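You operate a simulated robot arm through the tools that you are given. There is no shell and no other tool. Be economical: measure what you need, move in short steps, check, and stop when the job is done.

Carry out the task below with a simulated two-armed robot. There is one attempt and no reset: what you move stays moved.

## Task
Fetch the felt block and stand it on the right stand top. Press the green water button three times. Put the white corner guard on top of the grey bottle plate. Open the low drawer, take the green guide block from the inside of the low drawer and put it on the top of the floor cabinet, then shut the drawer. Open the right door of the grey cupboard, take the orange glue cartridge and leave it on the second shelf from the bottom of the grey cupboard and shut the door again. Shut the upper drawer of the grey bench. Put two of the crumpled label scraps from the middle shelf of the open rack on the fourth shelf from the bottom of the open rack. Open the core tube door, take the lower core on the top of the grey bench and put it away on the top of the blue bench and shut the door again. Do these in any order. Set down upright: felt block, green guide block, lower core.
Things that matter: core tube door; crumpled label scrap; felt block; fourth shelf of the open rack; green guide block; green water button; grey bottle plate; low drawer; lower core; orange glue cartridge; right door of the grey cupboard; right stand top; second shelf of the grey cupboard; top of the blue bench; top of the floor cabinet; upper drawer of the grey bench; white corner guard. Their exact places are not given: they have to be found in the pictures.

The check looks at the end state, three seconds after you hand in, the way a careful person would. Anything else that was tipped, shoved, dropped, spilled or broken makes it a failure.

## Robot
Two 7-joint arms with two-finger parallel grippers on one trunk, on a base that drives. Base frame: it is fixed to the floor where the robot stands at the start and does not move with it; the origin is under the middle of the robot, x ahead of it, y to its left, z up; the surface under the hand at the start is at about z = 850. Lengths are in mm, angles in degrees, forces in N, time in s.
The left shoulder is at the start at [110, 169, 1420], the right one opposite. With the tool pointing down near the work surface each hand reaches from about 440 to 740 mm from the robot's upright axis, wherever it stands, measured 20 degrees to its own side. Places, roughly: core tube door [-800, -4100, 1000]; crumpled label scrap (5x4x4 cm) [-4200, 5300, 1000]; felt block (4x4x10 cm) [800, -100, 900]; fourth shelf of the open rack [-3900, 5200, 1400]; green guide block (9x4x5 cm) [-7100, -4100, 200]; green water button [700, -1800, 700]; grey bottle plate (10x10x4 cm) [-7000, -4200, 900]; low drawer [-7200, -4100, 200]; lower core (10x10x12 cm) [-6800, 5000, 900]; orange glue cartridge (5x5x12 cm) [-7200, 2700, 900]; right door of the grey cupboard [-2800, 4900, 1000]; right stand top [-2000, 1700, 800]; second shelf of the grey cupboard [-3000, 5200, 500]; top of the blue bench [-1400, -4200, 800]; top of the floor cabinet [-7200, -4100, 400]; upper drawer of the grey bench [-6600, 3000, 700]; white corner guard (8x8x7 cm) [-6500, -4200, 900]. Payload 1.57 kg a hand.
The tool frame of a hand sits at the grasp point between the pads (the TCP): z along the fingers, y along the line on which they close. The tips reach 30 mm beyond it. The gripper opens to 80 mm. The fingers are 17 mm wide and 12 mm thick; the gripper's body (40 by 82 mm) begins 80 mm behind the TCP.
Orientation is that of the tool frame in the base frame, as [roll, pitch, yaw] about the fixed x, y, z axes, in that order (R = Rz(yaw) Ry(pitch) Rx(roll)). With the fingers straight down and closing along the base's y, the tool's x points along the base's -x, its y along +y and its z along -z.

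## Interface
- The arms move only by the tool apply_moves. It takes "left_commands", "right_commands" or both (then of equal length, played together; a hand with none holds still); each is a list of rows, each a list of 3 entries, a list of its own where there are three numbers: the turn, a rotation vector about the tool's x, y, z in units of 45 degrees (1.0 is 45 degrees), then the shift along the tool's x, y, z in units of 100 mm (1.0 is 100 mm), then the opening, from 0 (shut) to 1 (fully open). In form: [[[wx, wy, wz], [tx, ty, tz], grip], ...]. A call has 1 to 8 rows; each row is the pose to reach, as a shift and turn from the pose commanded when the call began, along the tool's axes at that moment. A call with a number of a shift or a turn outside -1 to 1 is refused whole. Rows are played at 5 a second. More than 50 mm and 8.6 degrees between two rows, or a gripper value outside its range, and nothing of the call is played. A pose out of reach is approached as far as the arm can. The call stops where the force on the tool passes 40 N (or 10 N more than at its start, if that is more) or the arm is blocked; 0.2 s more then pass. Each finger travels about 72 mm/s and halts on what it meets, pressing with about 43 N; the grip force reading is that of the motor and also rises with nothing between the fingers. The clock runs only during rows and for 0.2 s after the last one: add rows that repeat a pose to give the fingers time. The reply holds the time, the measured pose of the TCP, the force on the tool along the base axes, the opening and the grip force, in the units named above and with some noise, with the torque about the TCP (base axes, N m) and any sound that the robot's microphone picked up.
- Cameras (640 x 400 px; columns grow to the right, rows downward): "scene" is now at [149.8, -10.9, 1619.5]; the picture's right is [-0.23, -0.97, 0.00], its down [-0.70, 0.16, -0.69] and it looks along [0.68, -0.16, -0.72] (base axes); focal length 283 px, centre (320, 200). "left" rides on the left gripper at [72, 7, -122] in its tool frame; the picture's right is [-0.09, 1.00, 0.00], its down [-0.84, -0.08, -0.54] and it looks along [-0.54, -0.05, 0.84] (tool axes); focal length 238 px, centre (320, 200). "right" rides on the right gripper at [72, -7, -122] in its tool frame; the picture's right is [0.09, 1.00, 0.00], its down [-0.84, 0.08, -0.54] and it looks along [-0.54, 0.05, 0.84] (tool axes); focal length 238 px, centre (320, 200).
- snapshot(camera): a new picture of that camera. No time passes.
- lift_body(by): slides the trunk up (or, below 0, down) by that many mm; the arms and the scene camera ride with it, the base frame stays. It gives what a move gives, with no picture.
- roll_base(legs): drives the robot by 1 to 6 legs, each [ahead, left, turn to the left] in mm, mm and degrees, along the robot's own axes; the way and the turn of a leg run together, so that a leg with both is an arc; at most 1500 mm and 180 degrees a leg. The arms and the cameras ride along, it lands a little off, and it stops where it bumps. It gives what a move gives.
- head_to(pan, tilt): turns the head with the scene camera to pan (to the left, within 86 degrees either way) and tilt (down, from -29 to 69), counted from straight ahead of the robot. It gives what a move gives.
- pixel_to_xyz(camera, pixels): there is no depth. For up to 12 entries [column, row, z] of the newest picture of that camera ("zoom" is the newest enlarged one), the place [x, y] in the base frame at which the ray of that pixel passes the height z, good to about 2 mm, but the place of the scene camera against the robot may be out by one fixed shift of up to 25 mm in any direction. No time passes.
- close_up(camera, box): a new picture of the part [left, top, right, bottom] of that camera's present view, enlarged. No time passes.
- close_job(): hands the job in; it is judged then, once.

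Work in short steps. Measure before you move; look again where a grasp or a placing could have gone wrong, and mend it. You have 364 turns and 324 pictures in all, those below and enlarged ones among them. Open the grippers and draw the arms clear of the work before you hand the job in, unless the task says otherwise; then end with one line.

The tools are called as name(argument=value, ...) on one line, values as JSON. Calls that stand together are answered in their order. apply_moves: Moves the arms, as the interface text tells. Its arguments: {"type":"object","properties":{"left_commands":{"type":"array","items":{"type":"array"}},"right_commands":{"type":"array","items":{"type":"array"}}},"required":[]} The other tools are called the same way: lift_body (by) slides the trunk up or down; roll_base (legs) drives the base; head_to (pan, tilt) turns the head that bears the scene camera; snapshot (camera) takes a picture; pixel_to_xyz (camera, pixels) gives the place at which the rays of pixels pass given heights; close_up (camera, box) takes an enlarged picture of a part of a camera's view; close_job () hands the job in.

At the start:

```text
t: 0.0
left_eef_pos: [691.3, 166.5, 1032.5]
left_orientation: [180.0, 0.0, 180.0]
left_ft_force: [0.6, 0.1, 1.2]
left_ft_torque: [0.02, -0.01, 0.0]
left_opening: 80.0
left_grasp_force: 0.0
right_eef_pos: [587.8, -402.9, 1161.4]
right_orientation: [-180.0, 0.1, 180.0]
right_ft_force: [-0.4, -0.7, 0.2]
right_ft_torque: [0.02, -0.03, -0.02]
right_opening: 79.9
right_grasp_force: 0.1
trunk travel left (down, up): [-734.0, 156.0]
robot x, y, heading: [-3.5, 0.7, 0.1]
head pan, tilt: [-13.2, 46.1]
```

scene: 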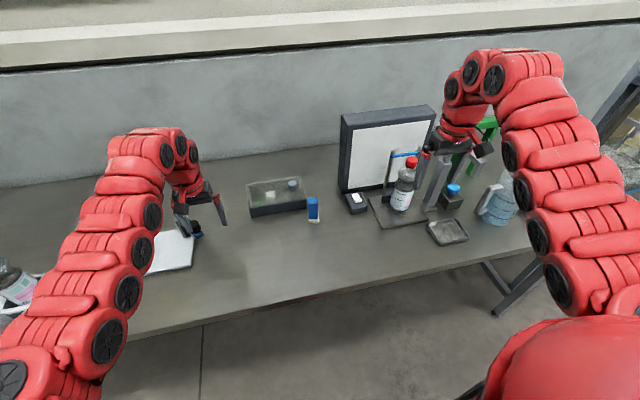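
right: 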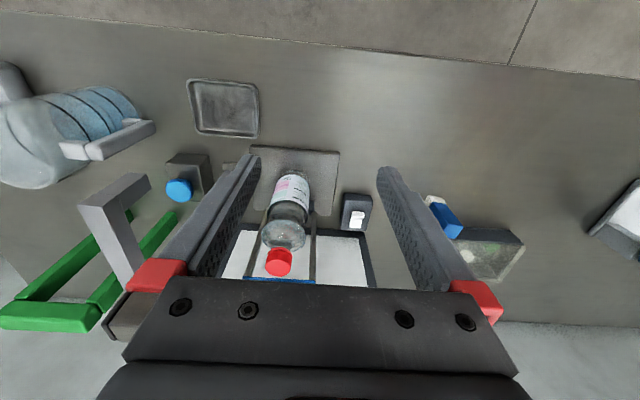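
left: 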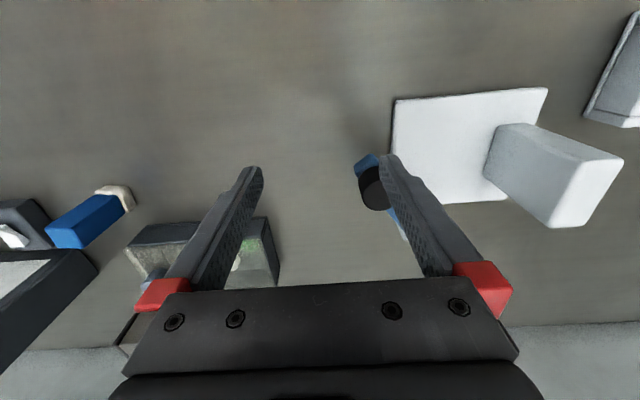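

The felt block seems to be the blue block with a pale foot at scene (313,210). I'll zoom in and measure it.

close_up(camera="scene", box=[240, 160, 400, 260])

pixel_to_xyz(camera="scene", pixels=[[314, 222, 850], [313, 198, 950], [308, 222, 850], [319, 222, 850]])

pixel_to_xyz(camera="left", pixels=[[120, 195, 850], [63, 235, 950], [48, 230, 950], [82, 248, 950], [134, 206, 850]])

```text
4.00 times, centred on (320, 210) of scene
```

zoom: 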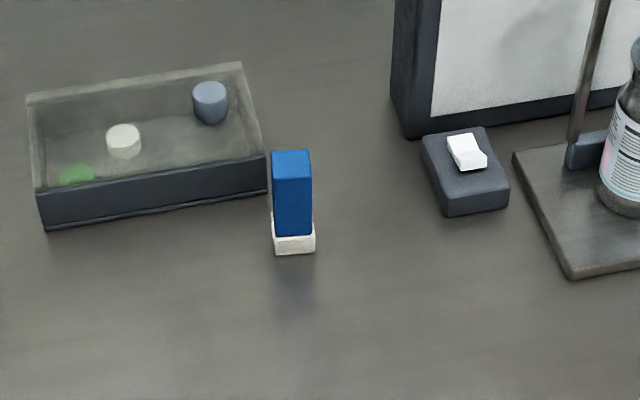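

```text
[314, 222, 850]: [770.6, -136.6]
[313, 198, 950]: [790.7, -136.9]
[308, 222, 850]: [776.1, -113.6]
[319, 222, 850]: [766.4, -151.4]
```

```text
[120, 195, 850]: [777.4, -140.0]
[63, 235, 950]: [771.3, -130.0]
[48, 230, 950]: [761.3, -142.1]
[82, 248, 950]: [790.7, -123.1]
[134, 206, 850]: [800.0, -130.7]
```

I'll check how far the bench edge is ahead, before driving closer; I also look down in front.

pixel_to_xyz(camera="scene", pixels=[[320, 294, 850], [200, 322, 850], [480, 258, 850], [310, 100, 850]])

head_to(pan=0, tilt=69)

snapshot(camera="scene")

```text
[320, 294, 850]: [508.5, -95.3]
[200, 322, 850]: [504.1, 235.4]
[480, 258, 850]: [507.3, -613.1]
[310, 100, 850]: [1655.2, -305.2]
```

```text
t: 0.9
left_eef_pos: [691.7, 166.7, 1033.0]
left_orientation: [180.0, 0.0, -180.0]
left_ft_force: [-0.6, -0.6, -0.4]
left_ft_torque: [0.02, 0.02, -0.01]
left_opening: 79.7
left_grasp_force: 0.1
right_eef_pos: [587.7, -402.6, 1161.8]
right_orientation: [-180.0, 0.2, 180.0]
right_ft_force: [-1.0, 0.8, 0.1]
right_ft_torque: [-0.04, -0.01, 0.0]
right_opening: 79.8
right_grasp_force: 0.0
trunk travel left (down, up): [-734.0, 156.0]
robot x, y, heading: [-1.6, 2.3, 0.1]
head pan, tilt: [0.0, 68.8]
```

```text
319 pictures are left
```

scene: 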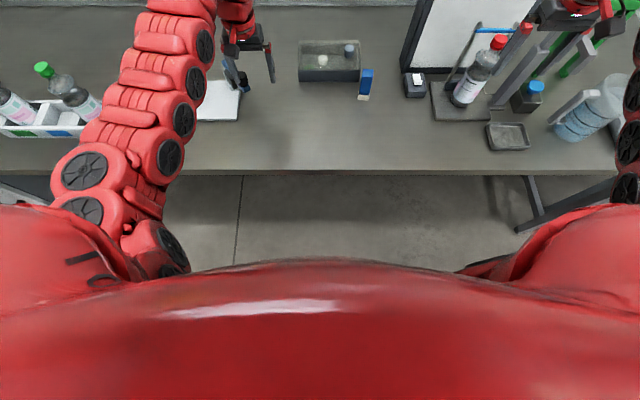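

Bench front edge is at x≈508, and the floor ahead is free. I raise and pull back the right hand first, so the base can sidestep without hitting the dispensers.

apply_moves(right_commands=[[[0, 0, 0], [0.4, 0, -0.1], 1], [[0, 0, 0], [0.8, 0, -0.2], 1], [[0, 0, 0], [1, 0, -0.4], 1], [[0, 0, 0], [1, 0, -0.8], 1]])

roll_base(legs=[[120, 0, 0], [0, -200, 0]])

snapshot(camera="left")

```text
t: 1.9
left_eef_pos: [691.9, 167.1, 1032.6]
left_orientation: [179.9, 0.0, -179.9]
left_ft_force: [0.1, -0.1, -0.1]
left_ft_torque: [0.01, 0.0, 0.0]
left_opening: 80.1
left_grasp_force: 0.0
right_eef_pos: [552.4, -425.1, 1155.6]
right_orientation: [180.0, 0.2, 180.0]
right_ft_force: [-0.2, 0.3, 0.0]
right_ft_torque: [-0.01, 0.01, 0.01]
right_opening: 80.2
right_grasp_force: 0.0
right hand out of reach, approached as far as the arm can: row 1, 2, 3, 4
trunk travel left (down, up): [-734.0, 156.0]
robot x, y, heading: [-1.5, -0.0, -0.2]
head pan, tilt: [0.0, 68.8]
```

```text
t: 3.9
left_eef_pos: [808.4, 66.7, 1034.2]
left_orientation: [-179.8, 0.0, -179.7]
left_ft_force: [-0.6, -0.7, 0.5]
left_ft_torque: [0.04, -0.03, 0.01]
left_opening: 80.0
left_grasp_force: 0.2
right_eef_pos: [674.8, -513.2, 1153.4]
right_orientation: [178.8, -0.2, -178.3]
right_ft_force: [8.6, 25.9, 20.4]
right_ft_torque: [-0.38, -0.12, 0.24]
right_opening: 56.3
right_grasp_force: 0.1
trunk travel left (down, up): [-734.0, 156.0]
robot x, y, heading: [122.5, -105.8, -0.1]
head pan, tilt: [0.0, 68.8]
stopped in leg 2: the force on the tool passed its limit at 52 N (the readings are from after the stop); the commanded pose is now the measured one
```

```text
318 pictures are left
```

left: 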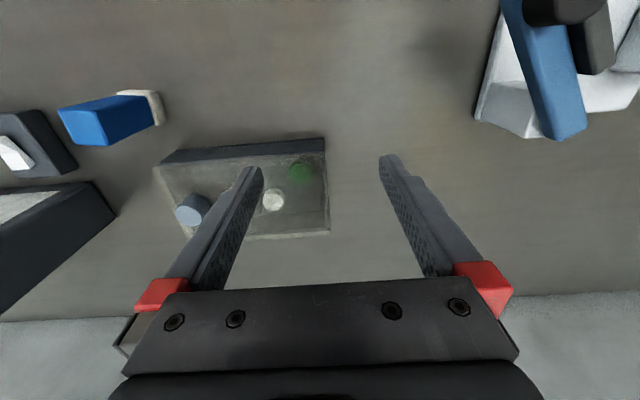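

The right gripper touched something (opening went to 56, force +y). I look before moving on.

snapshot(camera="right")

head_to(pan=-40, tilt=40)

snapshot(camera="scene")

```text
317 pictures are left
```

right: 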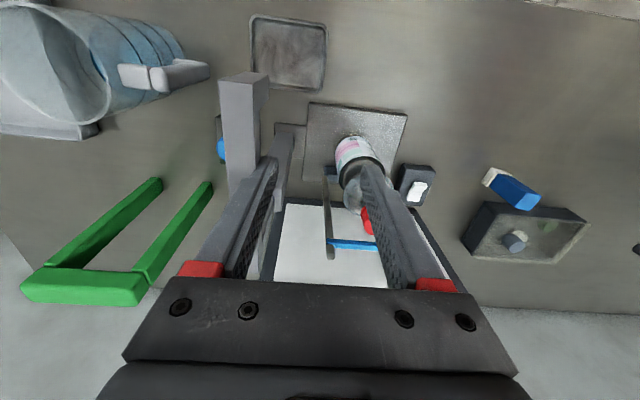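

```text
t: 5.0
left_eef_pos: [811.6, 69.5, 1031.8]
left_orientation: [-179.6, -0.1, -179.9]
left_ft_force: [-0.2, -0.4, 0.0]
left_ft_torque: [0.0, -0.01, -0.02]
left_opening: 80.2
left_grasp_force: 0.0
right_eef_pos: [674.3, -514.5, 1152.5]
right_orientation: [179.1, -0.6, -178.8]
right_ft_force: [7.7, 27.4, 9.5]
right_ft_torque: [-0.06, -0.08, 0.2]
right_opening: 56.6
right_grasp_force: 0.0
trunk travel left (down, up): [-734.0, 156.0]
robot x, y, heading: [120.0, -101.6, 0.2]
head pan, tilt: [-40.0, 40.0]
```

```text
316 pictures are left
```

scene: 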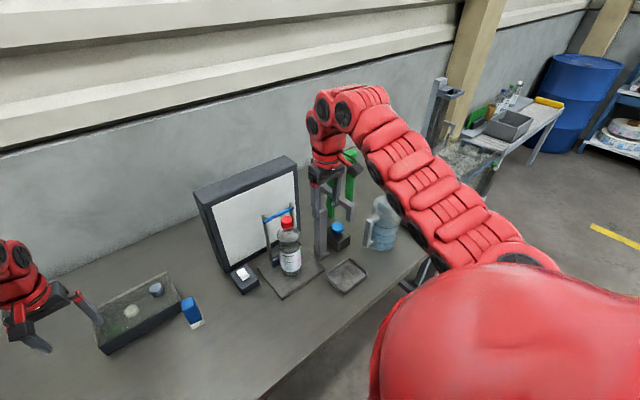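

The right finger is leaning against the grey column, which appears unmoved. I back off the base 35 mm to the left to release it.

roll_base(legs=[[0, 35, 0]])

snapshot(camera="right")

close_up(camera="scene", box=[200, 60, 460, 310])

```text
t: 5.8
left_eef_pos: [812.7, 96.6, 1032.9]
left_orientation: [179.9, -0.1, -179.9]
left_ft_force: [-0.3, -0.2, 0.6]
left_ft_torque: [-0.02, 0.0, -0.03]
left_opening: 80.0
left_grasp_force: 0.1
right_eef_pos: [672.9, -488.8, 1148.9]
right_orientation: [178.8, -0.6, -179.2]
right_ft_force: [0.3, -0.6, 0.6]
right_ft_torque: [0.01, -0.01, 0.0]
right_opening: 79.8
right_grasp_force: 0.0
trunk travel left (down, up): [-734.0, 156.0]
robot x, y, heading: [119.4, -73.9, 0.2]
head pan, tilt: [-40.0, 40.0]
```

```text
315 pictures are left
```

right: 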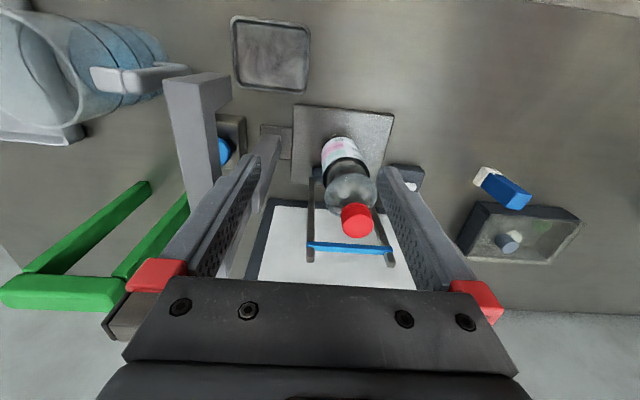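

```text
1.60 times, centred on (330, 185) of scene
```

zoom: 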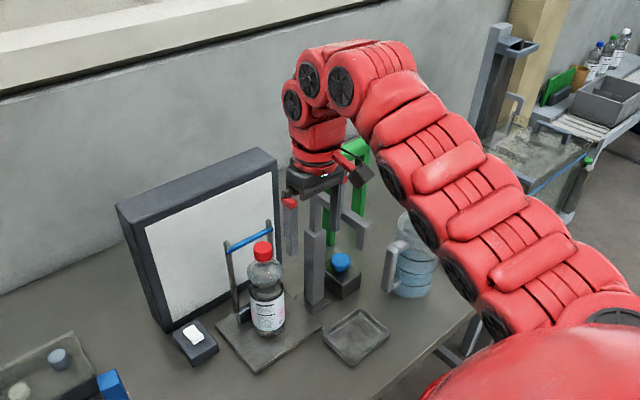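

Freed; column and bottle stand undisturbed. I lift the right hand a bit and move the left hand toward the block in short steps.

apply_moves(left_commands=[[[0, 0, 0], [0.2, -0.4, 0], 1], [[0, 0, 0], [0.4, -0.8, 0], 1], [[0, 0, 0], [0.5, -1.0, 0], 1]], right_commands=[[[0, 0, 0], [0, 0, -0.3], 1], [[0, 0, 0], [0, 0, -0.6], 1], [[0, 0, 0], [0, 0, -0.8], 1]])

snapshot(camera="left")

```text
t: 6.7
left_eef_pos: [760.3, -1.8, 1031.3]
left_orientation: [-179.9, 0.0, -179.8]
left_ft_force: [-0.4, 0.6, 0.3]
left_ft_torque: [0.0, 0.0, 0.04]
left_opening: 80.1
left_grasp_force: 0.1
right_eef_pos: [697.4, -499.8, 1161.7]
right_orientation: [179.0, -0.5, -179.1]
right_ft_force: [0.1, 0.0, 0.0]
right_ft_torque: [0.0, 0.03, 0.0]
right_opening: 80.0
right_grasp_force: 0.1
right hand out of reach, approached as far as the arm can: row 1, 2, 3
trunk travel left (down, up): [-734.0, 156.0]
robot x, y, heading: [117.5, -67.5, 0.0]
head pan, tilt: [-40.0, 40.0]
```

```text
313 pictures are left
```

left: 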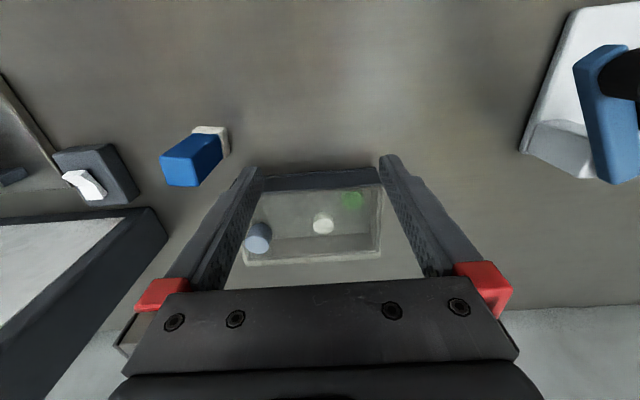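

close_up(camera="left", box=[100, 100, 260, 220])

```text
3.33 times, centred on (180, 160) of left
```

zoom: 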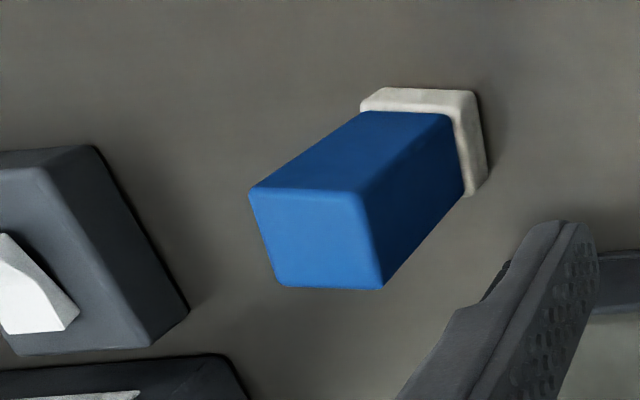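

pixel_to_xyz(camera="zoom", pixels=[[251, 188, 950], [355, 193, 950], [382, 289, 950], [280, 285, 950], [475, 92, 862], [486, 180, 862], [185, 315, 870], [215, 355, 1050]])

```text
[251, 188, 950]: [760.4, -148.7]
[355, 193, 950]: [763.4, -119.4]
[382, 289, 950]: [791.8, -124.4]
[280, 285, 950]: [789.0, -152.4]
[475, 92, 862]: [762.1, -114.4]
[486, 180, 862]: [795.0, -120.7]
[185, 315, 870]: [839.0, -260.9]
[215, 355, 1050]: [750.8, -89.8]
```

Block's top centre is (776,-136), turned about -10°. I move the left hand above it with that yaw.

apply_moves(left_commands=[[[0, 0, 0.1], [-0.05, -0.45, 0], 1], [[0, 0, 0.22], [-0.1, -0.9, 0], 1], [[0, 0, 0.22], [-0.16, -1.0, 0], 1]])

snapshot(camera="left")

```text
t: 7.5
left_eef_pos: [777.2, -102.4, 1032.0]
left_orientation: [180.0, 0.0, 170.3]
left_ft_force: [-0.2, -0.4, 0.7]
left_ft_torque: [-0.02, 0.0, 0.0]
left_opening: 80.2
left_grasp_force: 0.0
right_eef_pos: [697.8, -499.9, 1160.8]
right_orientation: [179.0, -0.4, -179.0]
right_ft_force: [-0.1, 0.7, 0.0]
right_ft_torque: [0.04, -0.02, -0.01]
right_opening: 79.7
right_grasp_force: 0.1
trunk travel left (down, up): [-734.0, 156.0]
robot x, y, heading: [120.8, -70.5, -0.2]
head pan, tilt: [-40.0, 40.0]
```

```text
311 pictures are left
```

left: 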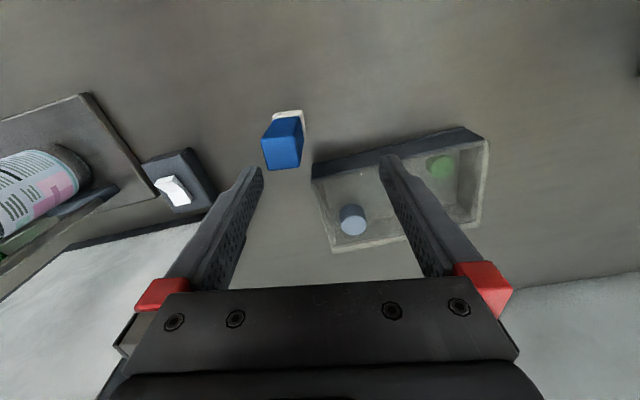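

The tray sits close to the left of the block; I measure the clearance for the finger.

pixel_to_xyz(camera="left", pixels=[[312, 162, 885], [312, 180, 885], [333, 250, 885], [312, 180, 850], [217, 195, 870], [183, 150, 870]])

```text
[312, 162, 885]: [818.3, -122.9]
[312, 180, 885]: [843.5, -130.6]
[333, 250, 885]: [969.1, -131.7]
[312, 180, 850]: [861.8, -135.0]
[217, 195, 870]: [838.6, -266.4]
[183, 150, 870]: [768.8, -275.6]
```

Tray begins at x≈818, clear of the fingers. Descend around the block, full opening, with TCP to z≈918.

apply_moves(left_commands=[[[0, 0, 0], [-0.05, -0.33, 0], 1], [[0, 0, 0], [-0.05, -0.33, 0.4], 1], [[0, 0, 0], [-0.05, -0.33, 0.8], 1], [[0, 0, 0], [-0.05, -0.33, 1.0], 1]])

apply_moves(left_commands=[[[0, 0, 0], [0, 0, 0.17], 1], [[0, 0, 0], [0, 0, 0.17], 0], [[0, 0, 0], [0, 0, 0.17], 0], [[0, 0, 0], [0, 0, 0.17], 0], [[0, 0, 0], [0, 0, 0.17], 0]])

snapshot(camera="left")

```text
t: 8.4
left_eef_pos: [777.6, -135.9, 931.4]
left_orientation: [-179.9, 0.0, 170.2]
left_ft_force: [-0.7, 0.5, -0.3]
left_ft_torque: [0.01, 0.01, -0.03]
left_opening: 80.0
left_grasp_force: 0.0
right_eef_pos: [697.7, -500.3, 1161.2]
right_orientation: [178.9, -0.6, -179.1]
right_ft_force: [0.1, 0.3, 0.0]
right_ft_torque: [0.0, -0.02, 0.02]
right_opening: 79.8
right_grasp_force: 0.0
trunk travel left (down, up): [-734.0, 156.0]
robot x, y, heading: [120.0, -72.3, 0.3]
head pan, tilt: [-40.0, 40.0]
```

```text
t: 9.7
left_eef_pos: [778.3, -136.6, 915.2]
left_orientation: [179.9, -0.1, 170.1]
left_ft_force: [0.0, -0.5, -0.2]
left_ft_torque: [-0.01, 0.0, -0.01]
left_opening: 31.2
left_grasp_force: 40.0
right_eef_pos: [697.9, -499.9, 1161.5]
right_orientation: [178.9, -0.5, -179.0]
right_ft_force: [0.3, -0.5, -0.5]
right_ft_torque: [-0.02, -0.05, -0.01]
right_opening: 80.0
right_grasp_force: 0.0
trunk travel left (down, up): [-734.0, 156.0]
robot x, y, heading: [122.2, -67.5, -0.1]
head pan, tilt: [-40.0, 40.0]
```

```text
310 pictures are left
```

left: 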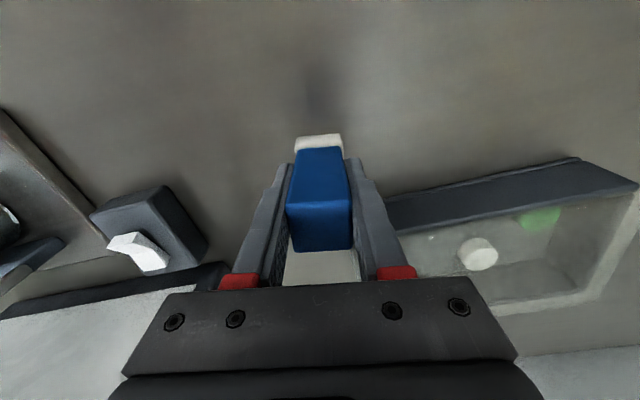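

Held at 31 mm. I raise the trunk to lift everything clear.

lift_body(by=150)

head_to(pan=0, tilt=45)

snapshot(camera="scene")

```text
t: 11.4
left_eef_pos: [777.3, -134.3, 1065.4]
left_orientation: [-180.0, -0.1, 170.2]
left_ft_force: [-0.4, -0.8, -1.4]
left_ft_torque: [0.0, 0.01, -0.01]
left_opening: 31.2
left_grasp_force: 39.8
right_eef_pos: [697.4, -500.5, 1311.9]
right_orientation: [178.9, -0.5, -179.1]
right_ft_force: [-0.1, -0.6, -0.3]
right_ft_torque: [0.02, -0.03, 0.02]
right_opening: 79.9
right_grasp_force: 0.0
trunk travel left (down, up): [-884.0, 6.0]
robot x, y, heading: [119.1, -69.4, 0.1]
head pan, tilt: [-40.0, 40.0]
```

```text
t: 12.5
left_eef_pos: [776.5, -134.6, 1065.5]
left_orientation: [-180.0, 0.0, 170.2]
left_ft_force: [0.0, -0.3, -1.1]
left_ft_torque: [-0.01, 0.0, -0.02]
left_opening: 31.4
left_grasp_force: 40.0
right_eef_pos: [697.0, -499.9, 1310.7]
right_orientation: [179.0, -0.5, -179.1]
right_ft_force: [0.3, -0.4, 0.1]
right_ft_torque: [-0.01, 0.01, 0.01]
right_opening: 80.1
right_grasp_force: 0.1
trunk travel left (down, up): [-884.0, 6.0]
robot x, y, heading: [119.2, -70.9, 0.1]
head pan, tilt: [0.0, 45.0]
```

```text
309 pictures are left
```

scene: 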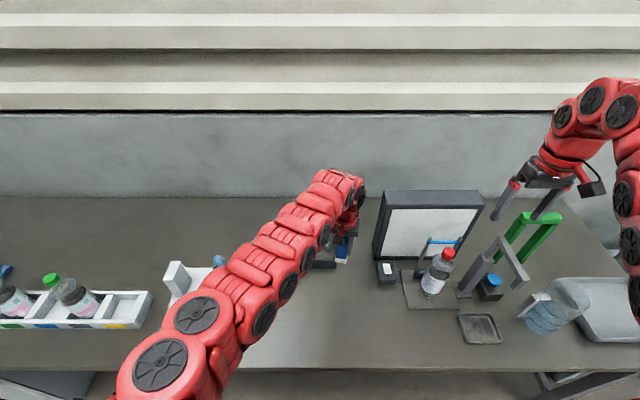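

Everything stands. I back away from the bench, then look toward the right for the green water button (700,-1800,700).

roll_base(legs=[[-520, 0, 0]])

head_to(pan=-60, tilt=25)

snapshot(camera="scene")

head_to(pan=60, tilt=25)

snapshot(camera="scene")

```text
t: 15.5
left_eef_pos: [257.8, -137.7, 1065.8]
left_orientation: [-179.9, -0.3, 170.3]
left_ft_force: [-0.7, 0.3, -0.3]
left_ft_torque: [0.02, 0.03, 0.01]
left_opening: 31.1
left_grasp_force: 39.9
right_eef_pos: [177.1, -502.0, 1311.6]
right_orientation: [178.9, -0.5, -179.2]
right_ft_force: [0.5, 0.1, -0.1]
right_ft_torque: [-0.02, 0.01, 0.02]
right_opening: 80.0
right_grasp_force: 0.1
trunk travel left (down, up): [-884.0, 6.0]
robot x, y, heading: [-397.4, -68.6, 0.1]
head pan, tilt: [0.0, 45.0]
```

```text
t: 16.8
left_eef_pos: [255.0, -139.8, 1069.6]
left_orientation: [-179.8, 0.2, 170.3]
left_ft_force: [0.0, 0.4, -1.2]
left_ft_torque: [0.0, 0.01, 0.01]
left_opening: 31.0
left_grasp_force: 39.8
right_eef_pos: [170.9, -501.7, 1315.5]
right_orientation: [178.9, -0.1, -179.2]
right_ft_force: [0.4, -0.2, -0.4]
right_ft_torque: [-0.05, -0.01, 0.02]
right_opening: 80.1
right_grasp_force: 0.1
trunk travel left (down, up): [-884.0, 6.0]
robot x, y, heading: [-401.6, -71.7, 0.1]
head pan, tilt: [-60.0, 25.0]
```

```text
308 pictures are left
```

scene: 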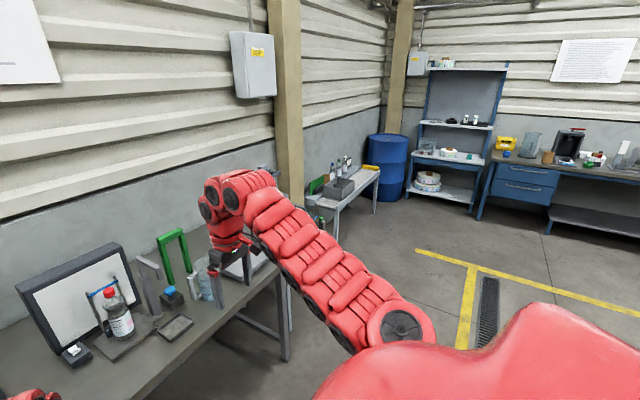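

```text
t: 18.8
left_eef_pos: [255.1, -139.2, 1070.4]
left_orientation: [-179.7, 0.1, 170.3]
left_ft_force: [0.7, 0.0, -0.4]
left_ft_torque: [0.0, 0.03, -0.01]
left_opening: 31.2
left_grasp_force: 39.7
right_eef_pos: [172.0, -500.9, 1314.6]
right_orientation: [178.9, -0.3, -179.2]
right_ft_force: [0.6, -1.1, -0.1]
right_ft_torque: [-0.02, -0.01, -0.01]
right_opening: 79.9
right_grasp_force: 0.1
trunk travel left (down, up): [-884.0, 6.0]
robot x, y, heading: [-399.6, -72.9, -0.2]
head pan, tilt: [60.0, 25.0]
```

```text
307 pictures are left
```

scene: 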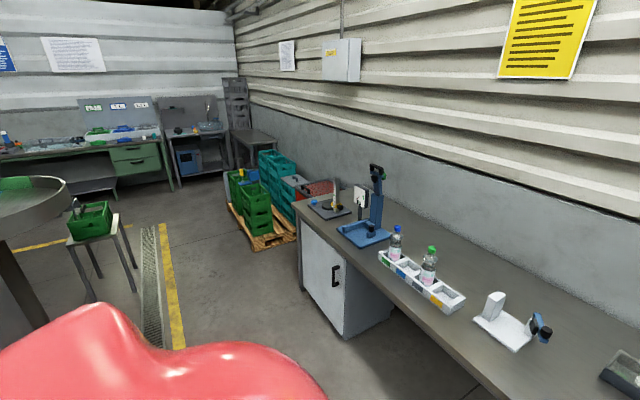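

Floor to the right is clear. I sidestep right and look at the rinse station for the button.

roll_base(legs=[[0, -1300, 0]])

head_to(pan=-15, tilt=35)

snapshot(camera="scene")

```text
t: 25.3
left_eef_pos: [253.1, -1441.0, 1069.0]
left_orientation: [-179.9, 0.1, 170.0]
left_ft_force: [0.2, -0.3, -0.3]
left_ft_torque: [-0.02, -0.02, -0.01]
left_opening: 31.1
left_grasp_force: 40.0
right_eef_pos: [167.9, -1803.6, 1315.5]
right_orientation: [178.8, -0.3, -179.4]
right_ft_force: [0.2, 0.7, 0.8]
right_ft_torque: [-0.02, 0.01, 0.04]
right_opening: 80.2
right_grasp_force: 0.1
trunk travel left (down, up): [-884.0, 6.0]
robot x, y, heading: [-403.5, -1367.9, -0.2]
head pan, tilt: [60.0, 25.0]
```

```text
t: 26.8
left_eef_pos: [249.8, -1442.9, 1072.0]
left_orientation: [-179.8, 0.4, 170.2]
left_ft_force: [-0.6, -0.7, -0.3]
left_ft_torque: [0.03, 0.0, 0.0]
left_opening: 31.2
left_grasp_force: 40.0
right_eef_pos: [163.7, -1804.1, 1318.4]
right_orientation: [179.0, 0.7, -179.4]
right_ft_force: [0.7, 0.3, -0.9]
right_ft_torque: [-0.01, 0.0, -0.05]
right_opening: 80.2
right_grasp_force: 0.1
trunk travel left (down, up): [-884.0, 6.0]
robot x, y, heading: [-401.8, -1368.6, -0.0]
head pan, tilt: [-15.0, 35.0]
```

```text
306 pictures are left
```

scene: 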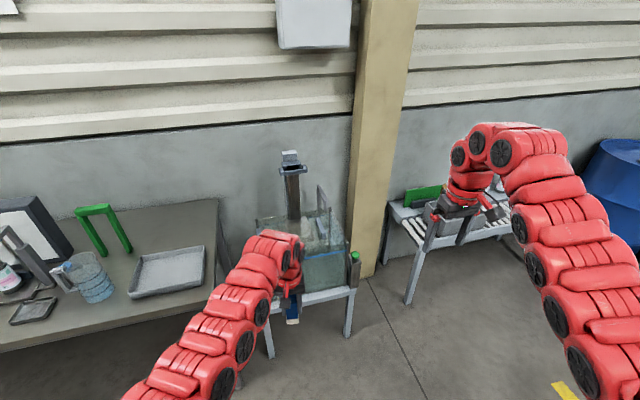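

A green cap is visible at (355,257) on the tank stand's post. I zoom in.

close_up(camera="scene", box=[230, 140, 430, 370])

pixel_to_xyz(camera="scene", pixels=[[355, 257, 700], [355, 253, 730], [332, 292, 650]])

```text
1.74 times, centred on (330, 255) of scene
```

zoom: 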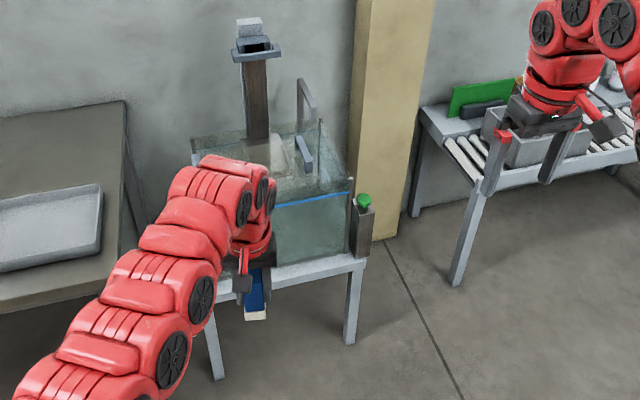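

```text
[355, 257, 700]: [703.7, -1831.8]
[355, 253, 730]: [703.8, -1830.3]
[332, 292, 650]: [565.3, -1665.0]
```

The button is on top of a post at about (704,-1831,700). First I retract the left hand (with block) to the left and back so it stays clear of the tank.

apply_moves(left_commands=[[[0, 0, 0], [0.3, 0.35, 0], 0], [[0, 0, 0], [0.6, 0.7, 0], 0], [[0, 0, 0], [0.85, 1.0, 0], 0]], right_commands=[[[0, 0, 0], [0, 0, 0.3], 0], [[0, 0, 0], [0, 0, 0.6], 0], [[0, 0, 0], [0, 0, 0.9], 0]])

apply_moves(left_commands=[[[0, 0, 0], [0.3, 0.35, 0], 0], [[0, 0, 0], [0.6, 0.7, 0], 0], [[0, 0, 0], [0.85, 1.0, 0], 0]])

apply_moves(left_commands=[[[0, 0, 0], [0.1, 0.35, 0], 0], [[0, 0, 0], [0.2, 0.7, 0], 0], [[0, 0, 0], [0.2, 1.0, 0], 0]])

```text
t: 27.6
left_eef_pos: [182.2, -1329.3, 1072.1]
left_orientation: [-179.7, 0.2, 170.0]
left_ft_force: [1.4, -0.3, 0.1]
left_ft_torque: [-0.04, -0.03, -0.02]
left_opening: 31.0
left_grasp_force: 40.5
right_eef_pos: [160.8, -1804.4, 1247.6]
right_orientation: [179.0, -0.1, -179.4]
right_ft_force: [-0.4, 0.3, 0.0]
right_ft_torque: [-0.03, 0.0, 0.0]
right_opening: 0.0
right_grasp_force: 18.6
right hand out of reach, approached as far as the arm can: row 3
trunk travel left (down, up): [-884.0, 6.0]
robot x, y, heading: [-401.0, -1373.0, -0.3]
head pan, tilt: [-15.0, 35.0]
```

```text
t: 28.4
left_eef_pos: [113.4, -1213.3, 1071.4]
left_orientation: [-180.0, 0.4, 170.1]
left_ft_force: [0.0, 0.6, -0.2]
left_ft_torque: [-0.04, 0.0, -0.01]
left_opening: 31.1
left_grasp_force: 40.2
right_eef_pos: [162.3, -1801.7, 1249.2]
right_orientation: [178.8, 0.0, -179.5]
right_ft_force: [-0.5, -0.3, -0.3]
right_ft_torque: [0.0, 0.04, -0.01]
right_opening: 0.0
right_grasp_force: 21.2
trunk travel left (down, up): [-884.0, 6.0]
robot x, y, heading: [-403.8, -1369.2, -0.1]
head pan, tilt: [-15.0, 35.0]
```

```text
t: 29.2
left_eef_pos: [113.2, -1112.6, 1070.1]
left_orientation: [-179.7, 0.3, 170.1]
left_ft_force: [0.0, 0.4, -0.6]
left_ft_torque: [-0.01, 0.01, 0.01]
left_opening: 31.3
left_grasp_force: 39.9
right_eef_pos: [161.1, -1802.6, 1247.6]
right_orientation: [179.0, -0.2, -179.6]
right_ft_force: [-0.4, 0.0, -0.8]
right_ft_torque: [0.0, 0.01, 0.0]
right_opening: 0.0
right_grasp_force: 21.7
trunk travel left (down, up): [-884.0, 6.0]
robot x, y, heading: [-402.9, -1370.7, -0.0]
head pan, tilt: [-15.0, 35.0]
```

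Now drive so that the right hand can reach the button: ahead ~505, right ~160.

roll_base(legs=[[0, -160, 0], [500, 0, 0]])

snapshot(camera="right")

snapshot(camera="scene")

```text
t: 33.2
left_eef_pos: [610.1, -1272.8, 1069.2]
left_orientation: [-180.0, 0.5, 170.2]
left_ft_force: [-0.6, -0.2, -0.4]
left_ft_torque: [-0.01, 0.03, 0.03]
left_opening: 31.2
left_grasp_force: 40.3
right_eef_pos: [659.6, -1961.8, 1248.0]
right_orientation: [178.8, -0.1, -179.3]
right_ft_force: [0.4, 0.1, 0.1]
right_ft_torque: [-0.01, 0.02, -0.01]
right_opening: 0.0
right_grasp_force: 21.0
trunk travel left (down, up): [-884.0, 6.0]
robot x, y, heading: [93.9, -1531.7, 0.1]
head pan, tilt: [-15.0, 35.0]
```

```text
304 pictures are left
```

right: 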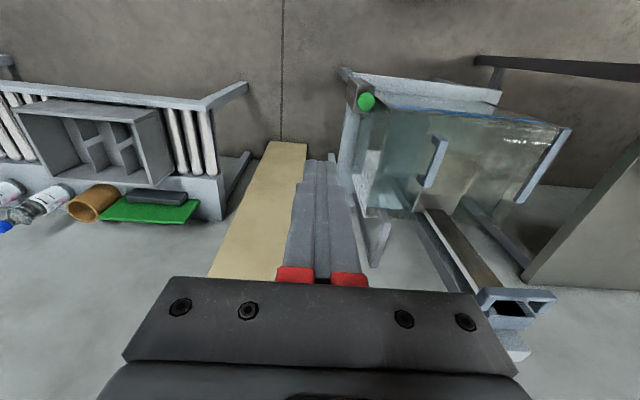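

```text
303 pictures are left
```

scene: 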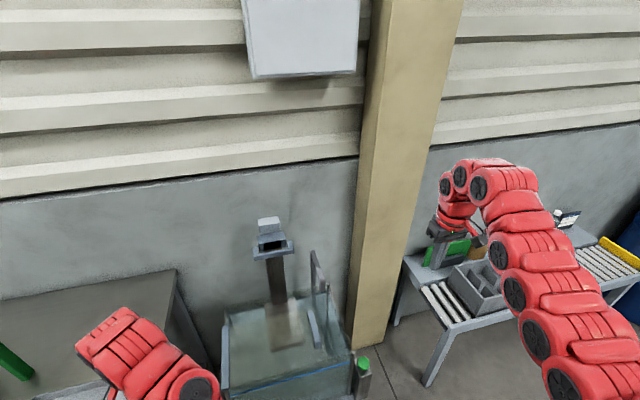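

pixel_to_xyz(camera="right", pixels=[[366, 101, 680], [366, 101, 720], [366, 101, 760]])

pixel_to_xyz(camera="scene", pixels=[[363, 362, 680], [363, 362, 720], [363, 362, 760]])

```text
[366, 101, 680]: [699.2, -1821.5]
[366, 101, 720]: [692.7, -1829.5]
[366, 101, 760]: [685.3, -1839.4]
```

```text
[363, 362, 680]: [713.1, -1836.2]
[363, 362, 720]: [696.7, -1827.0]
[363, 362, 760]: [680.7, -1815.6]
```

Button ≈(694,-1828,715). I move the right hand over it, then descend by arm as far as it goes.

apply_moves(right_commands=[[[0, 0, 0], [-0.1, 0.4, 0.2], 0], [[0, 0, 0], [-0.2, 0.8, 0.4], 0], [[0, 0, 0], [-0.3, 1.0, 0.8], 0], [[0, 0, 0], [-0.34, 1.0, 1.0], 0]])

apply_moves(right_commands=[[[0, 0, 0], [0, 0.33, 0.3], 0], [[0, 0, 0], [0, 0.34, 0.7], 0], [[0, 0, 0], [0, 0.34, 1.0], 0]])

apply_moves(right_commands=[[[0, 0, 0], [0, 0, 0.4], 0], [[0, 0, 0], [0, 0, 0.8], 0], [[0, 0, 0], [0, 0, 1.0], 0]])

snapshot(camera="right")

```text
t: 34.2
left_eef_pos: [610.4, -1271.7, 1068.2]
left_orientation: [-179.8, 0.4, 170.2]
left_ft_force: [-0.3, -0.3, -1.1]
left_ft_torque: [-0.03, 0.01, -0.02]
left_opening: 31.1
left_grasp_force: 40.4
right_eef_pos: [707.3, -1875.1, 1148.1]
right_orientation: [179.0, 0.3, -179.0]
right_ft_force: [0.6, 1.1, 0.1]
right_ft_torque: [0.01, 0.01, 0.01]
right_opening: 0.0
right_grasp_force: 21.1
right hand out of reach, approached as far as the arm can: row 1, 2, 3, 4
trunk travel left (down, up): [-884.0, 6.0]
robot x, y, heading: [98.0, -1533.0, -0.1]
head pan, tilt: [-15.0, 35.0]
```

```text
t: 35.0
left_eef_pos: [609.9, -1273.4, 1070.5]
left_orientation: [-179.9, 0.4, 170.3]
left_ft_force: [0.2, -0.3, -1.0]
left_ft_torque: [0.0, 0.03, 0.0]
left_opening: 31.2
left_grasp_force: 40.1
right_eef_pos: [703.1, -1841.2, 1047.9]
right_orientation: [178.7, 0.1, -179.4]
right_ft_force: [1.0, 0.8, 0.1]
right_ft_torque: [0.02, 0.02, 0.02]
right_opening: 0.0
right_grasp_force: 21.1
trunk travel left (down, up): [-884.0, 6.0]
robot x, y, heading: [96.8, -1534.3, -0.3]
head pan, tilt: [-15.0, 35.0]
```

```text
t: 35.8
left_eef_pos: [611.2, -1271.0, 1070.5]
left_orientation: [-179.9, 0.3, 170.2]
left_ft_force: [-0.3, 0.2, -0.7]
left_ft_torque: [0.01, 0.03, 0.02]
left_opening: 31.3
left_grasp_force: 40.1
right_eef_pos: [703.2, -1838.5, 947.6]
right_orientation: [179.0, 0.0, -179.3]
right_ft_force: [0.5, 0.2, 0.0]
right_ft_torque: [0.0, -0.04, -0.02]
right_opening: 0.0
right_grasp_force: 21.5
trunk travel left (down, up): [-884.0, 6.0]
robot x, y, heading: [95.9, -1531.0, -0.1]
head pan, tilt: [-15.0, 35.0]
```

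```text
302 pictures are left
```

right: 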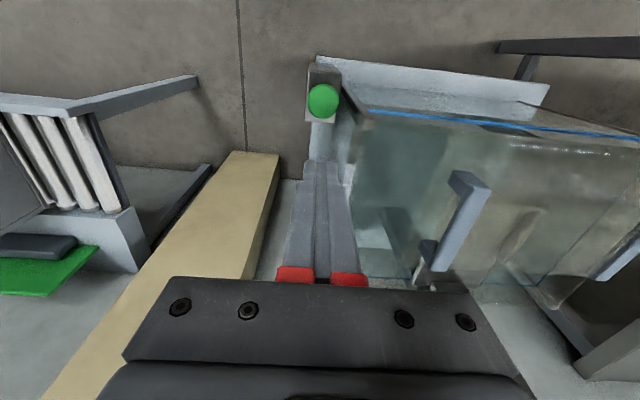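

pixel_to_xyz(camera="right", pixels=[[323, 100, 690], [323, 100, 715], [323, 100, 740], [336, 100, 715], [310, 100, 715], [323, 86, 715], [323, 116, 715]])

apply_moves(right_commands=[[[0, 0, 0], [0, 0, 0.4], 0], [[0, 0, 0], [0, 0, 0.8], 0], [[0, 0, 0], [0, 0, 1.0], 0]])

snapshot(camera="right")

```text
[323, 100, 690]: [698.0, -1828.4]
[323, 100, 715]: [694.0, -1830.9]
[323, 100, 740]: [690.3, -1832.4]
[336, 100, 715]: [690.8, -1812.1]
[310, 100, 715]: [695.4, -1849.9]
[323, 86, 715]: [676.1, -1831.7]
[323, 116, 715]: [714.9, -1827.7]
```

```text
t: 36.6
left_eef_pos: [609.5, -1271.7, 1068.3]
left_orientation: [-179.9, 0.4, 170.0]
left_ft_force: [-0.2, 0.7, 0.2]
left_ft_torque: [-0.02, 0.02, 0.02]
left_opening: 31.3
left_grasp_force: 40.0
right_eef_pos: [699.4, -1835.0, 849.2]
right_orientation: [178.8, 0.0, -179.5]
right_ft_force: [-0.4, 0.4, -0.4]
right_ft_torque: [0.04, 0.01, -0.03]
right_opening: 0.0
right_grasp_force: 21.5
right hand out of reach, approached as far as the arm can: row 3
trunk travel left (down, up): [-884.0, 6.0]
robot x, y, heading: [96.1, -1530.2, -0.1]
head pan, tilt: [-15.0, 35.0]
```

```text
301 pictures are left
```

right: 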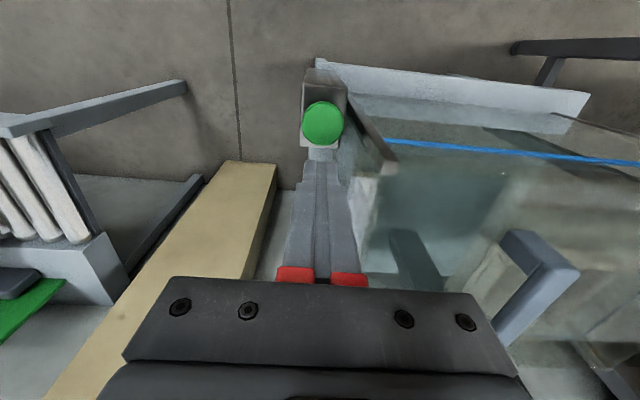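

pixel_to_xyz(camera="right", pixels=[[323, 121, 690], [323, 121, 705], [323, 121, 715], [323, 121, 740]])

apply_moves(left_commands=[[[0, 0, 0], [0.4, 0, 0], 0], [[0, 0, 0], [0.8, 0, 0], 0], [[0, 0, 0], [1.0, 0, 0], 0]])

snapshot(camera="left")

```text
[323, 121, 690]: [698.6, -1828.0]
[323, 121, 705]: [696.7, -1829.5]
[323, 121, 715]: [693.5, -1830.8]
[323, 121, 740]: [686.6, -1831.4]
```

```text
t: 37.4
left_eef_pos: [510.7, -1256.7, 1068.6]
left_orientation: [-179.9, 0.4, 170.1]
left_ft_force: [0.1, 0.1, -1.1]
left_ft_torque: [0.0, 0.0, -0.02]
left_opening: 31.1
left_grasp_force: 40.5
right_eef_pos: [700.7, -1835.4, 850.8]
right_orientation: [178.8, 0.0, -179.4]
right_ft_force: [0.6, -0.8, 0.0]
right_ft_torque: [0.01, 0.02, -0.04]
right_opening: 0.0
right_grasp_force: 21.6
trunk travel left (down, up): [-884.0, 6.0]
robot x, y, heading: [95.8, -1533.2, -0.1]
head pan, tilt: [-15.0, 35.0]
```

```text
300 pictures are left
```

left: 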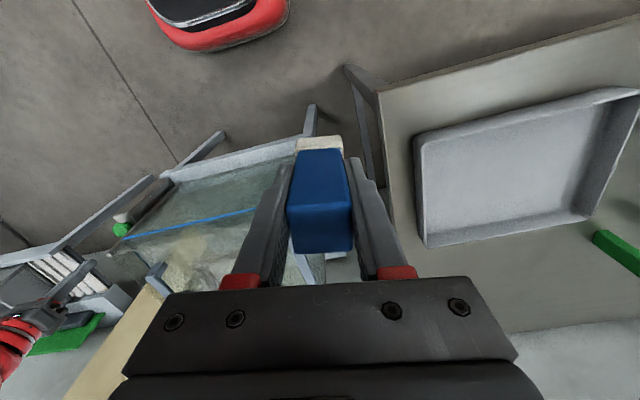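

The left hand is clear of the bench. I lower the trunk 90 mm so the right fingertips come just above the button.

lift_body(by=-90)

apply_moves(right_commands=[[[0, 0, 0], [0.04, 0.06, 0], 0], [[0, 0, 0], [0.04, 0.06, 0], 0]])

snapshot(camera="right")

```text
t: 38.6
left_eef_pos: [510.7, -1255.9, 979.1]
left_orientation: [-179.9, 0.4, 170.2]
left_ft_force: [-0.3, -0.2, -0.4]
left_ft_torque: [-0.01, 0.0, 0.01]
left_opening: 31.3
left_grasp_force: 40.3
right_eef_pos: [699.8, -1834.2, 759.1]
right_orientation: [178.9, 0.0, -179.4]
right_ft_force: [0.3, -0.3, -0.1]
right_ft_torque: [0.0, 0.03, 0.01]
right_opening: 0.0
right_grasp_force: 21.0
trunk travel left (down, up): [-794.0, 96.0]
robot x, y, heading: [93.1, -1534.5, -0.5]
head pan, tilt: [-15.0, 35.0]
```

```text
t: 39.2
left_eef_pos: [510.9, -1256.2, 979.1]
left_orientation: [-179.8, 0.5, 170.2]
left_ft_force: [0.3, 0.3, -0.7]
left_ft_torque: [-0.02, 0.0, 0.01]
left_opening: 31.3
left_grasp_force: 39.8
right_eef_pos: [696.3, -1827.6, 762.0]
right_orientation: [178.9, 0.0, -179.3]
right_ft_force: [-0.4, 0.2, -0.2]
right_ft_torque: [0.03, 0.0, 0.0]
right_opening: 0.0
right_grasp_force: 21.5
trunk travel left (down, up): [-794.0, 96.0]
robot x, y, heading: [96.8, -1535.4, -0.2]
head pan, tilt: [-15.0, 35.0]
```

```text
299 pictures are left
```

right: 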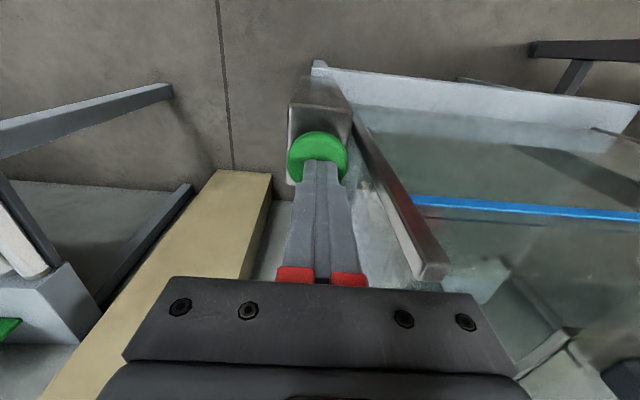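

pixel_to_xyz(camera="right", pixels=[[317, 158, 690], [317, 158, 700], [317, 158, 710], [288, 158, 700], [346, 158, 700], [317, 131, 700]])

apply_moves(right_commands=[[[0, 0, 0], [0, 0, 0.1], 0], [[0, 0, 0], [0, 0, 0.2], 0], [[0, 0, 0], [0, 0, 0.25], 0]])

```text
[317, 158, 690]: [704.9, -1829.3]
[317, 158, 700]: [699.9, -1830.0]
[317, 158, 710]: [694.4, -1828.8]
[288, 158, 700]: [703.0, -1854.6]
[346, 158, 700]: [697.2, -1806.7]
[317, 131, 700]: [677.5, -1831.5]
```

```text
t: 40.0
left_eef_pos: [511.4, -1254.2, 979.5]
left_orientation: [-179.7, 0.5, 170.1]
left_ft_force: [0.0, -0.4, -0.3]
left_ft_torque: [0.0, 0.01, 0.01]
left_opening: 31.1
left_grasp_force: 39.7
right_eef_pos: [694.5, -1827.2, 749.7]
right_orientation: [179.1, 0.5, -179.3]
right_ft_force: [8.7, 1.0, 33.5]
right_ft_torque: [-0.07, -0.07, 0.15]
right_opening: 0.0
right_grasp_force: 21.3
right hand out of reach, approached as far as the arm can: row 2, 3
trunk travel left (down, up): [-794.0, 96.0]
robot x, y, heading: [95.9, -1530.7, -0.3]
head pan, tilt: [-15.0, 35.0]
heard: click
```

A click was heard: press 1 at tip ≈720. I release upward and press again.

apply_moves(right_commands=[[[0, 0, 0], [0, 0, -0.15], 0], [[0, 0, 0], [0, 0, -0.3], 0], [[0, 0, 0], [0, 0, -0.3], 0]])

```text
t: 40.8
left_eef_pos: [510.8, -1257.1, 979.1]
left_orientation: [-179.8, 0.4, 170.2]
left_ft_force: [0.1, -0.2, -1.3]
left_ft_torque: [-0.01, 0.0, 0.02]
left_opening: 31.1
left_grasp_force: 40.3
right_eef_pos: [691.0, -1826.9, 774.6]
right_orientation: [178.7, -0.1, -179.4]
right_ft_force: [0.5, 0.3, 0.4]
right_ft_torque: [0.01, 0.01, -0.01]
right_opening: 0.0
right_grasp_force: 21.0
trunk travel left (down, up): [-794.0, 96.0]
robot x, y, heading: [96.3, -1531.2, -0.1]
head pan, tilt: [-15.0, 35.0]
```

lift_body(by=-15)

apply_moves(right_commands=[[[0, 0, 0], [-0.04, 0, 0.06], 0], [[0, 0, 0], [-0.06, 0, 0.12], 0], [[0, 0, 0], [-0.06, 0, 0.14], 0]])

```text
t: 41.4
left_eef_pos: [511.4, -1256.1, 963.9]
left_orientation: [-179.9, 0.5, 170.2]
left_ft_force: [0.1, 0.1, -0.8]
left_ft_torque: [0.0, 0.02, -0.03]
left_opening: 31.1
left_grasp_force: 39.1
right_eef_pos: [691.8, -1826.9, 761.6]
right_orientation: [178.7, 0.0, -179.4]
right_ft_force: [1.0, 0.2, -0.6]
right_ft_torque: [-0.02, 0.02, -0.04]
right_opening: 0.2
right_grasp_force: 20.9
trunk travel left (down, up): [-779.0, 111.0]
robot x, y, heading: [94.1, -1530.0, -0.0]
head pan, tilt: [-15.0, 35.0]
```

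```text
t: 42.2
left_eef_pos: [508.9, -1255.3, 965.9]
left_orientation: [-179.9, 0.7, 170.1]
left_ft_force: [-1.0, 0.0, -0.6]
left_ft_torque: [-0.03, 0.04, 0.01]
left_opening: 31.5
left_grasp_force: 40.1
right_eef_pos: [696.9, -1827.9, 749.9]
right_orientation: [179.1, 0.4, -179.4]
right_ft_force: [-9.4, -2.7, 28.7]
right_ft_torque: [-0.15, 0.38, 0.08]
right_opening: 0.0
right_grasp_force: 21.3
trunk travel left (down, up): [-779.0, 111.0]
robot x, y, heading: [94.2, -1528.1, -0.1]
head pan, tilt: [-15.0, 35.0]
heard: click
```

Second click. Release and press a third time.

apply_moves(right_commands=[[[0, 0, 0], [0, 0, -0.12], 0], [[0, 0, 0], [0, 0, -0.25], 0], [[0, 0, 0], [0, 0, -0.25], 0]])

apply_moves(right_commands=[[[0, 0, 0], [0, 0, 0.12], 0], [[0, 0, 0], [0, 0, 0.2], 0], [[0, 0, 0], [0, 0, 0.25], 0]])

```text
t: 43.0
left_eef_pos: [511.1, -1256.2, 964.0]
left_orientation: [-179.9, 0.4, 170.2]
left_ft_force: [0.5, 0.4, -0.8]
left_ft_torque: [-0.02, 0.02, 0.01]
left_opening: 31.3
left_grasp_force: 39.8
right_eef_pos: [696.2, -1827.1, 770.1]
right_orientation: [178.8, -0.2, -179.4]
right_ft_force: [1.3, 0.7, -0.6]
right_ft_torque: [0.01, 0.03, 0.05]
right_opening: 0.0
right_grasp_force: 21.2
trunk travel left (down, up): [-779.0, 111.0]
robot x, y, heading: [97.0, -1532.0, 0.1]
head pan, tilt: [-15.0, 35.0]
```

```text
t: 43.8
left_eef_pos: [509.1, -1254.8, 965.1]
left_orientation: [-179.7, 0.6, 170.2]
left_ft_force: [-0.8, 0.3, -1.0]
left_ft_torque: [0.0, 0.0, 0.02]
left_opening: 31.4
left_grasp_force: 39.8
right_eef_pos: [697.7, -1827.9, 749.9]
right_orientation: [178.9, 0.4, -179.4]
right_ft_force: [-3.8, 0.0, 30.3]
right_ft_torque: [-0.07, 0.27, 0.04]
right_opening: 0.0
right_grasp_force: 21.4
trunk travel left (down, up): [-779.0, 111.0]
robot x, y, heading: [95.0, -1529.9, 0.0]
head pan, tilt: [-15.0, 35.0]
heard: click
```

Three clicks heard. I raise the right hand, lift the trunk, and back away; then look around behind.

apply_moves(right_commands=[[[0, 0, 0], [0, 0, -0.4], 0], [[0, 0, 0], [0, 0, -0.8], 0], [[0, 0, 0], [0.1, 0, -1.0], 0]])

lift_body(by=105)

roll_base(legs=[[-700, 0, 0], [0, 0, 120]])

head_to(pan=0, tilt=20)

snapshot(camera="scene")

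```text
t: 44.6
left_eef_pos: [510.9, -1256.2, 963.6]
left_orientation: [-179.9, 0.4, 170.3]
left_ft_force: [0.6, 0.7, -1.0]
left_ft_torque: [-0.01, -0.01, -0.03]
left_opening: 31.5
left_grasp_force: 40.1
right_eef_pos: [687.4, -1829.5, 846.8]
right_orientation: [178.7, 0.0, -179.4]
right_ft_force: [-0.2, 0.2, 1.0]
right_ft_torque: [-0.05, -0.04, 0.05]
right_opening: 0.1
right_grasp_force: 21.1
trunk travel left (down, up): [-779.0, 111.0]
robot x, y, heading: [95.8, -1531.8, 0.0]
head pan, tilt: [-15.0, 35.0]
```

```text
t: 46.0
left_eef_pos: [511.7, -1256.4, 1070.0]
left_orientation: [-179.9, 0.5, 170.2]
left_ft_force: [0.4, -0.4, -0.6]
left_ft_torque: [0.02, 0.01, 0.01]
left_opening: 30.7
left_grasp_force: 40.0
right_eef_pos: [688.8, -1829.8, 950.8]
right_orientation: [178.8, 0.0, -179.3]
right_ft_force: [0.3, 0.1, 0.3]
right_ft_torque: [-0.03, -0.03, -0.01]
right_opening: 0.0
right_grasp_force: 21.3
trunk travel left (down, up): [-884.0, 6.0]
robot x, y, heading: [94.7, -1530.6, 0.0]
head pan, tilt: [-15.0, 35.0]
```

```text
t: 54.9
left_eef_pos: [-1050.9, -1314.9, 1070.0]
left_orientation: [-179.7, 0.4, -68.9]
left_ft_force: [-0.1, -0.4, -0.7]
left_ft_torque: [-0.02, 0.03, 0.02]
left_opening: 31.2
left_grasp_force: 40.4
right_eef_pos: [-650.3, -869.4, 952.3]
right_orientation: [178.8, 0.0, -58.6]
right_ft_force: [-1.0, -0.2, -0.2]
right_ft_torque: [-0.03, -0.01, 0.0]
right_opening: 0.0
right_grasp_force: 21.2
trunk travel left (down, up): [-884.0, 6.0]
robot x, y, heading: [-604.3, -1529.4, 120.7]
head pan, tilt: [-15.0, 35.0]
```

```text
t: 55.6
left_eef_pos: [-1048.2, -1315.4, 1070.3]
left_orientation: [-180.0, 0.6, -69.1]
left_ft_force: [0.2, -0.2, 0.3]
left_ft_torque: [-0.01, 0.0, 0.0]
left_opening: 30.9
left_grasp_force: 39.5
right_eef_pos: [-646.4, -870.1, 952.8]
right_orientation: [178.7, 0.2, -58.6]
right_ft_force: [0.5, -0.6, -0.1]
right_ft_torque: [0.0, 0.02, 0.04]
right_opening: 0.0
right_grasp_force: 21.1
trunk travel left (down, up): [-884.0, 6.0]
robot x, y, heading: [-602.7, -1530.2, 121.0]
head pan, tilt: [0.0, 20.0]
```

```text
298 pictures are left
```

scene: 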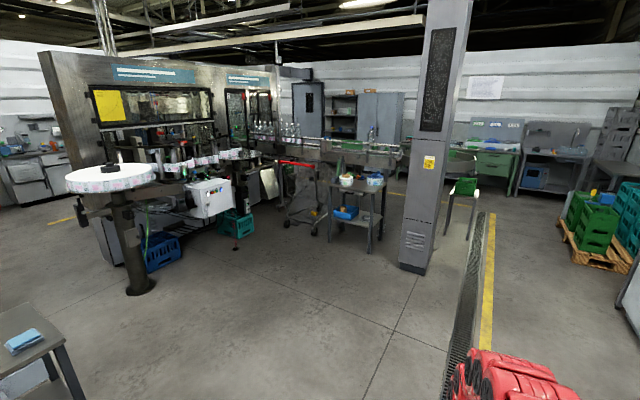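

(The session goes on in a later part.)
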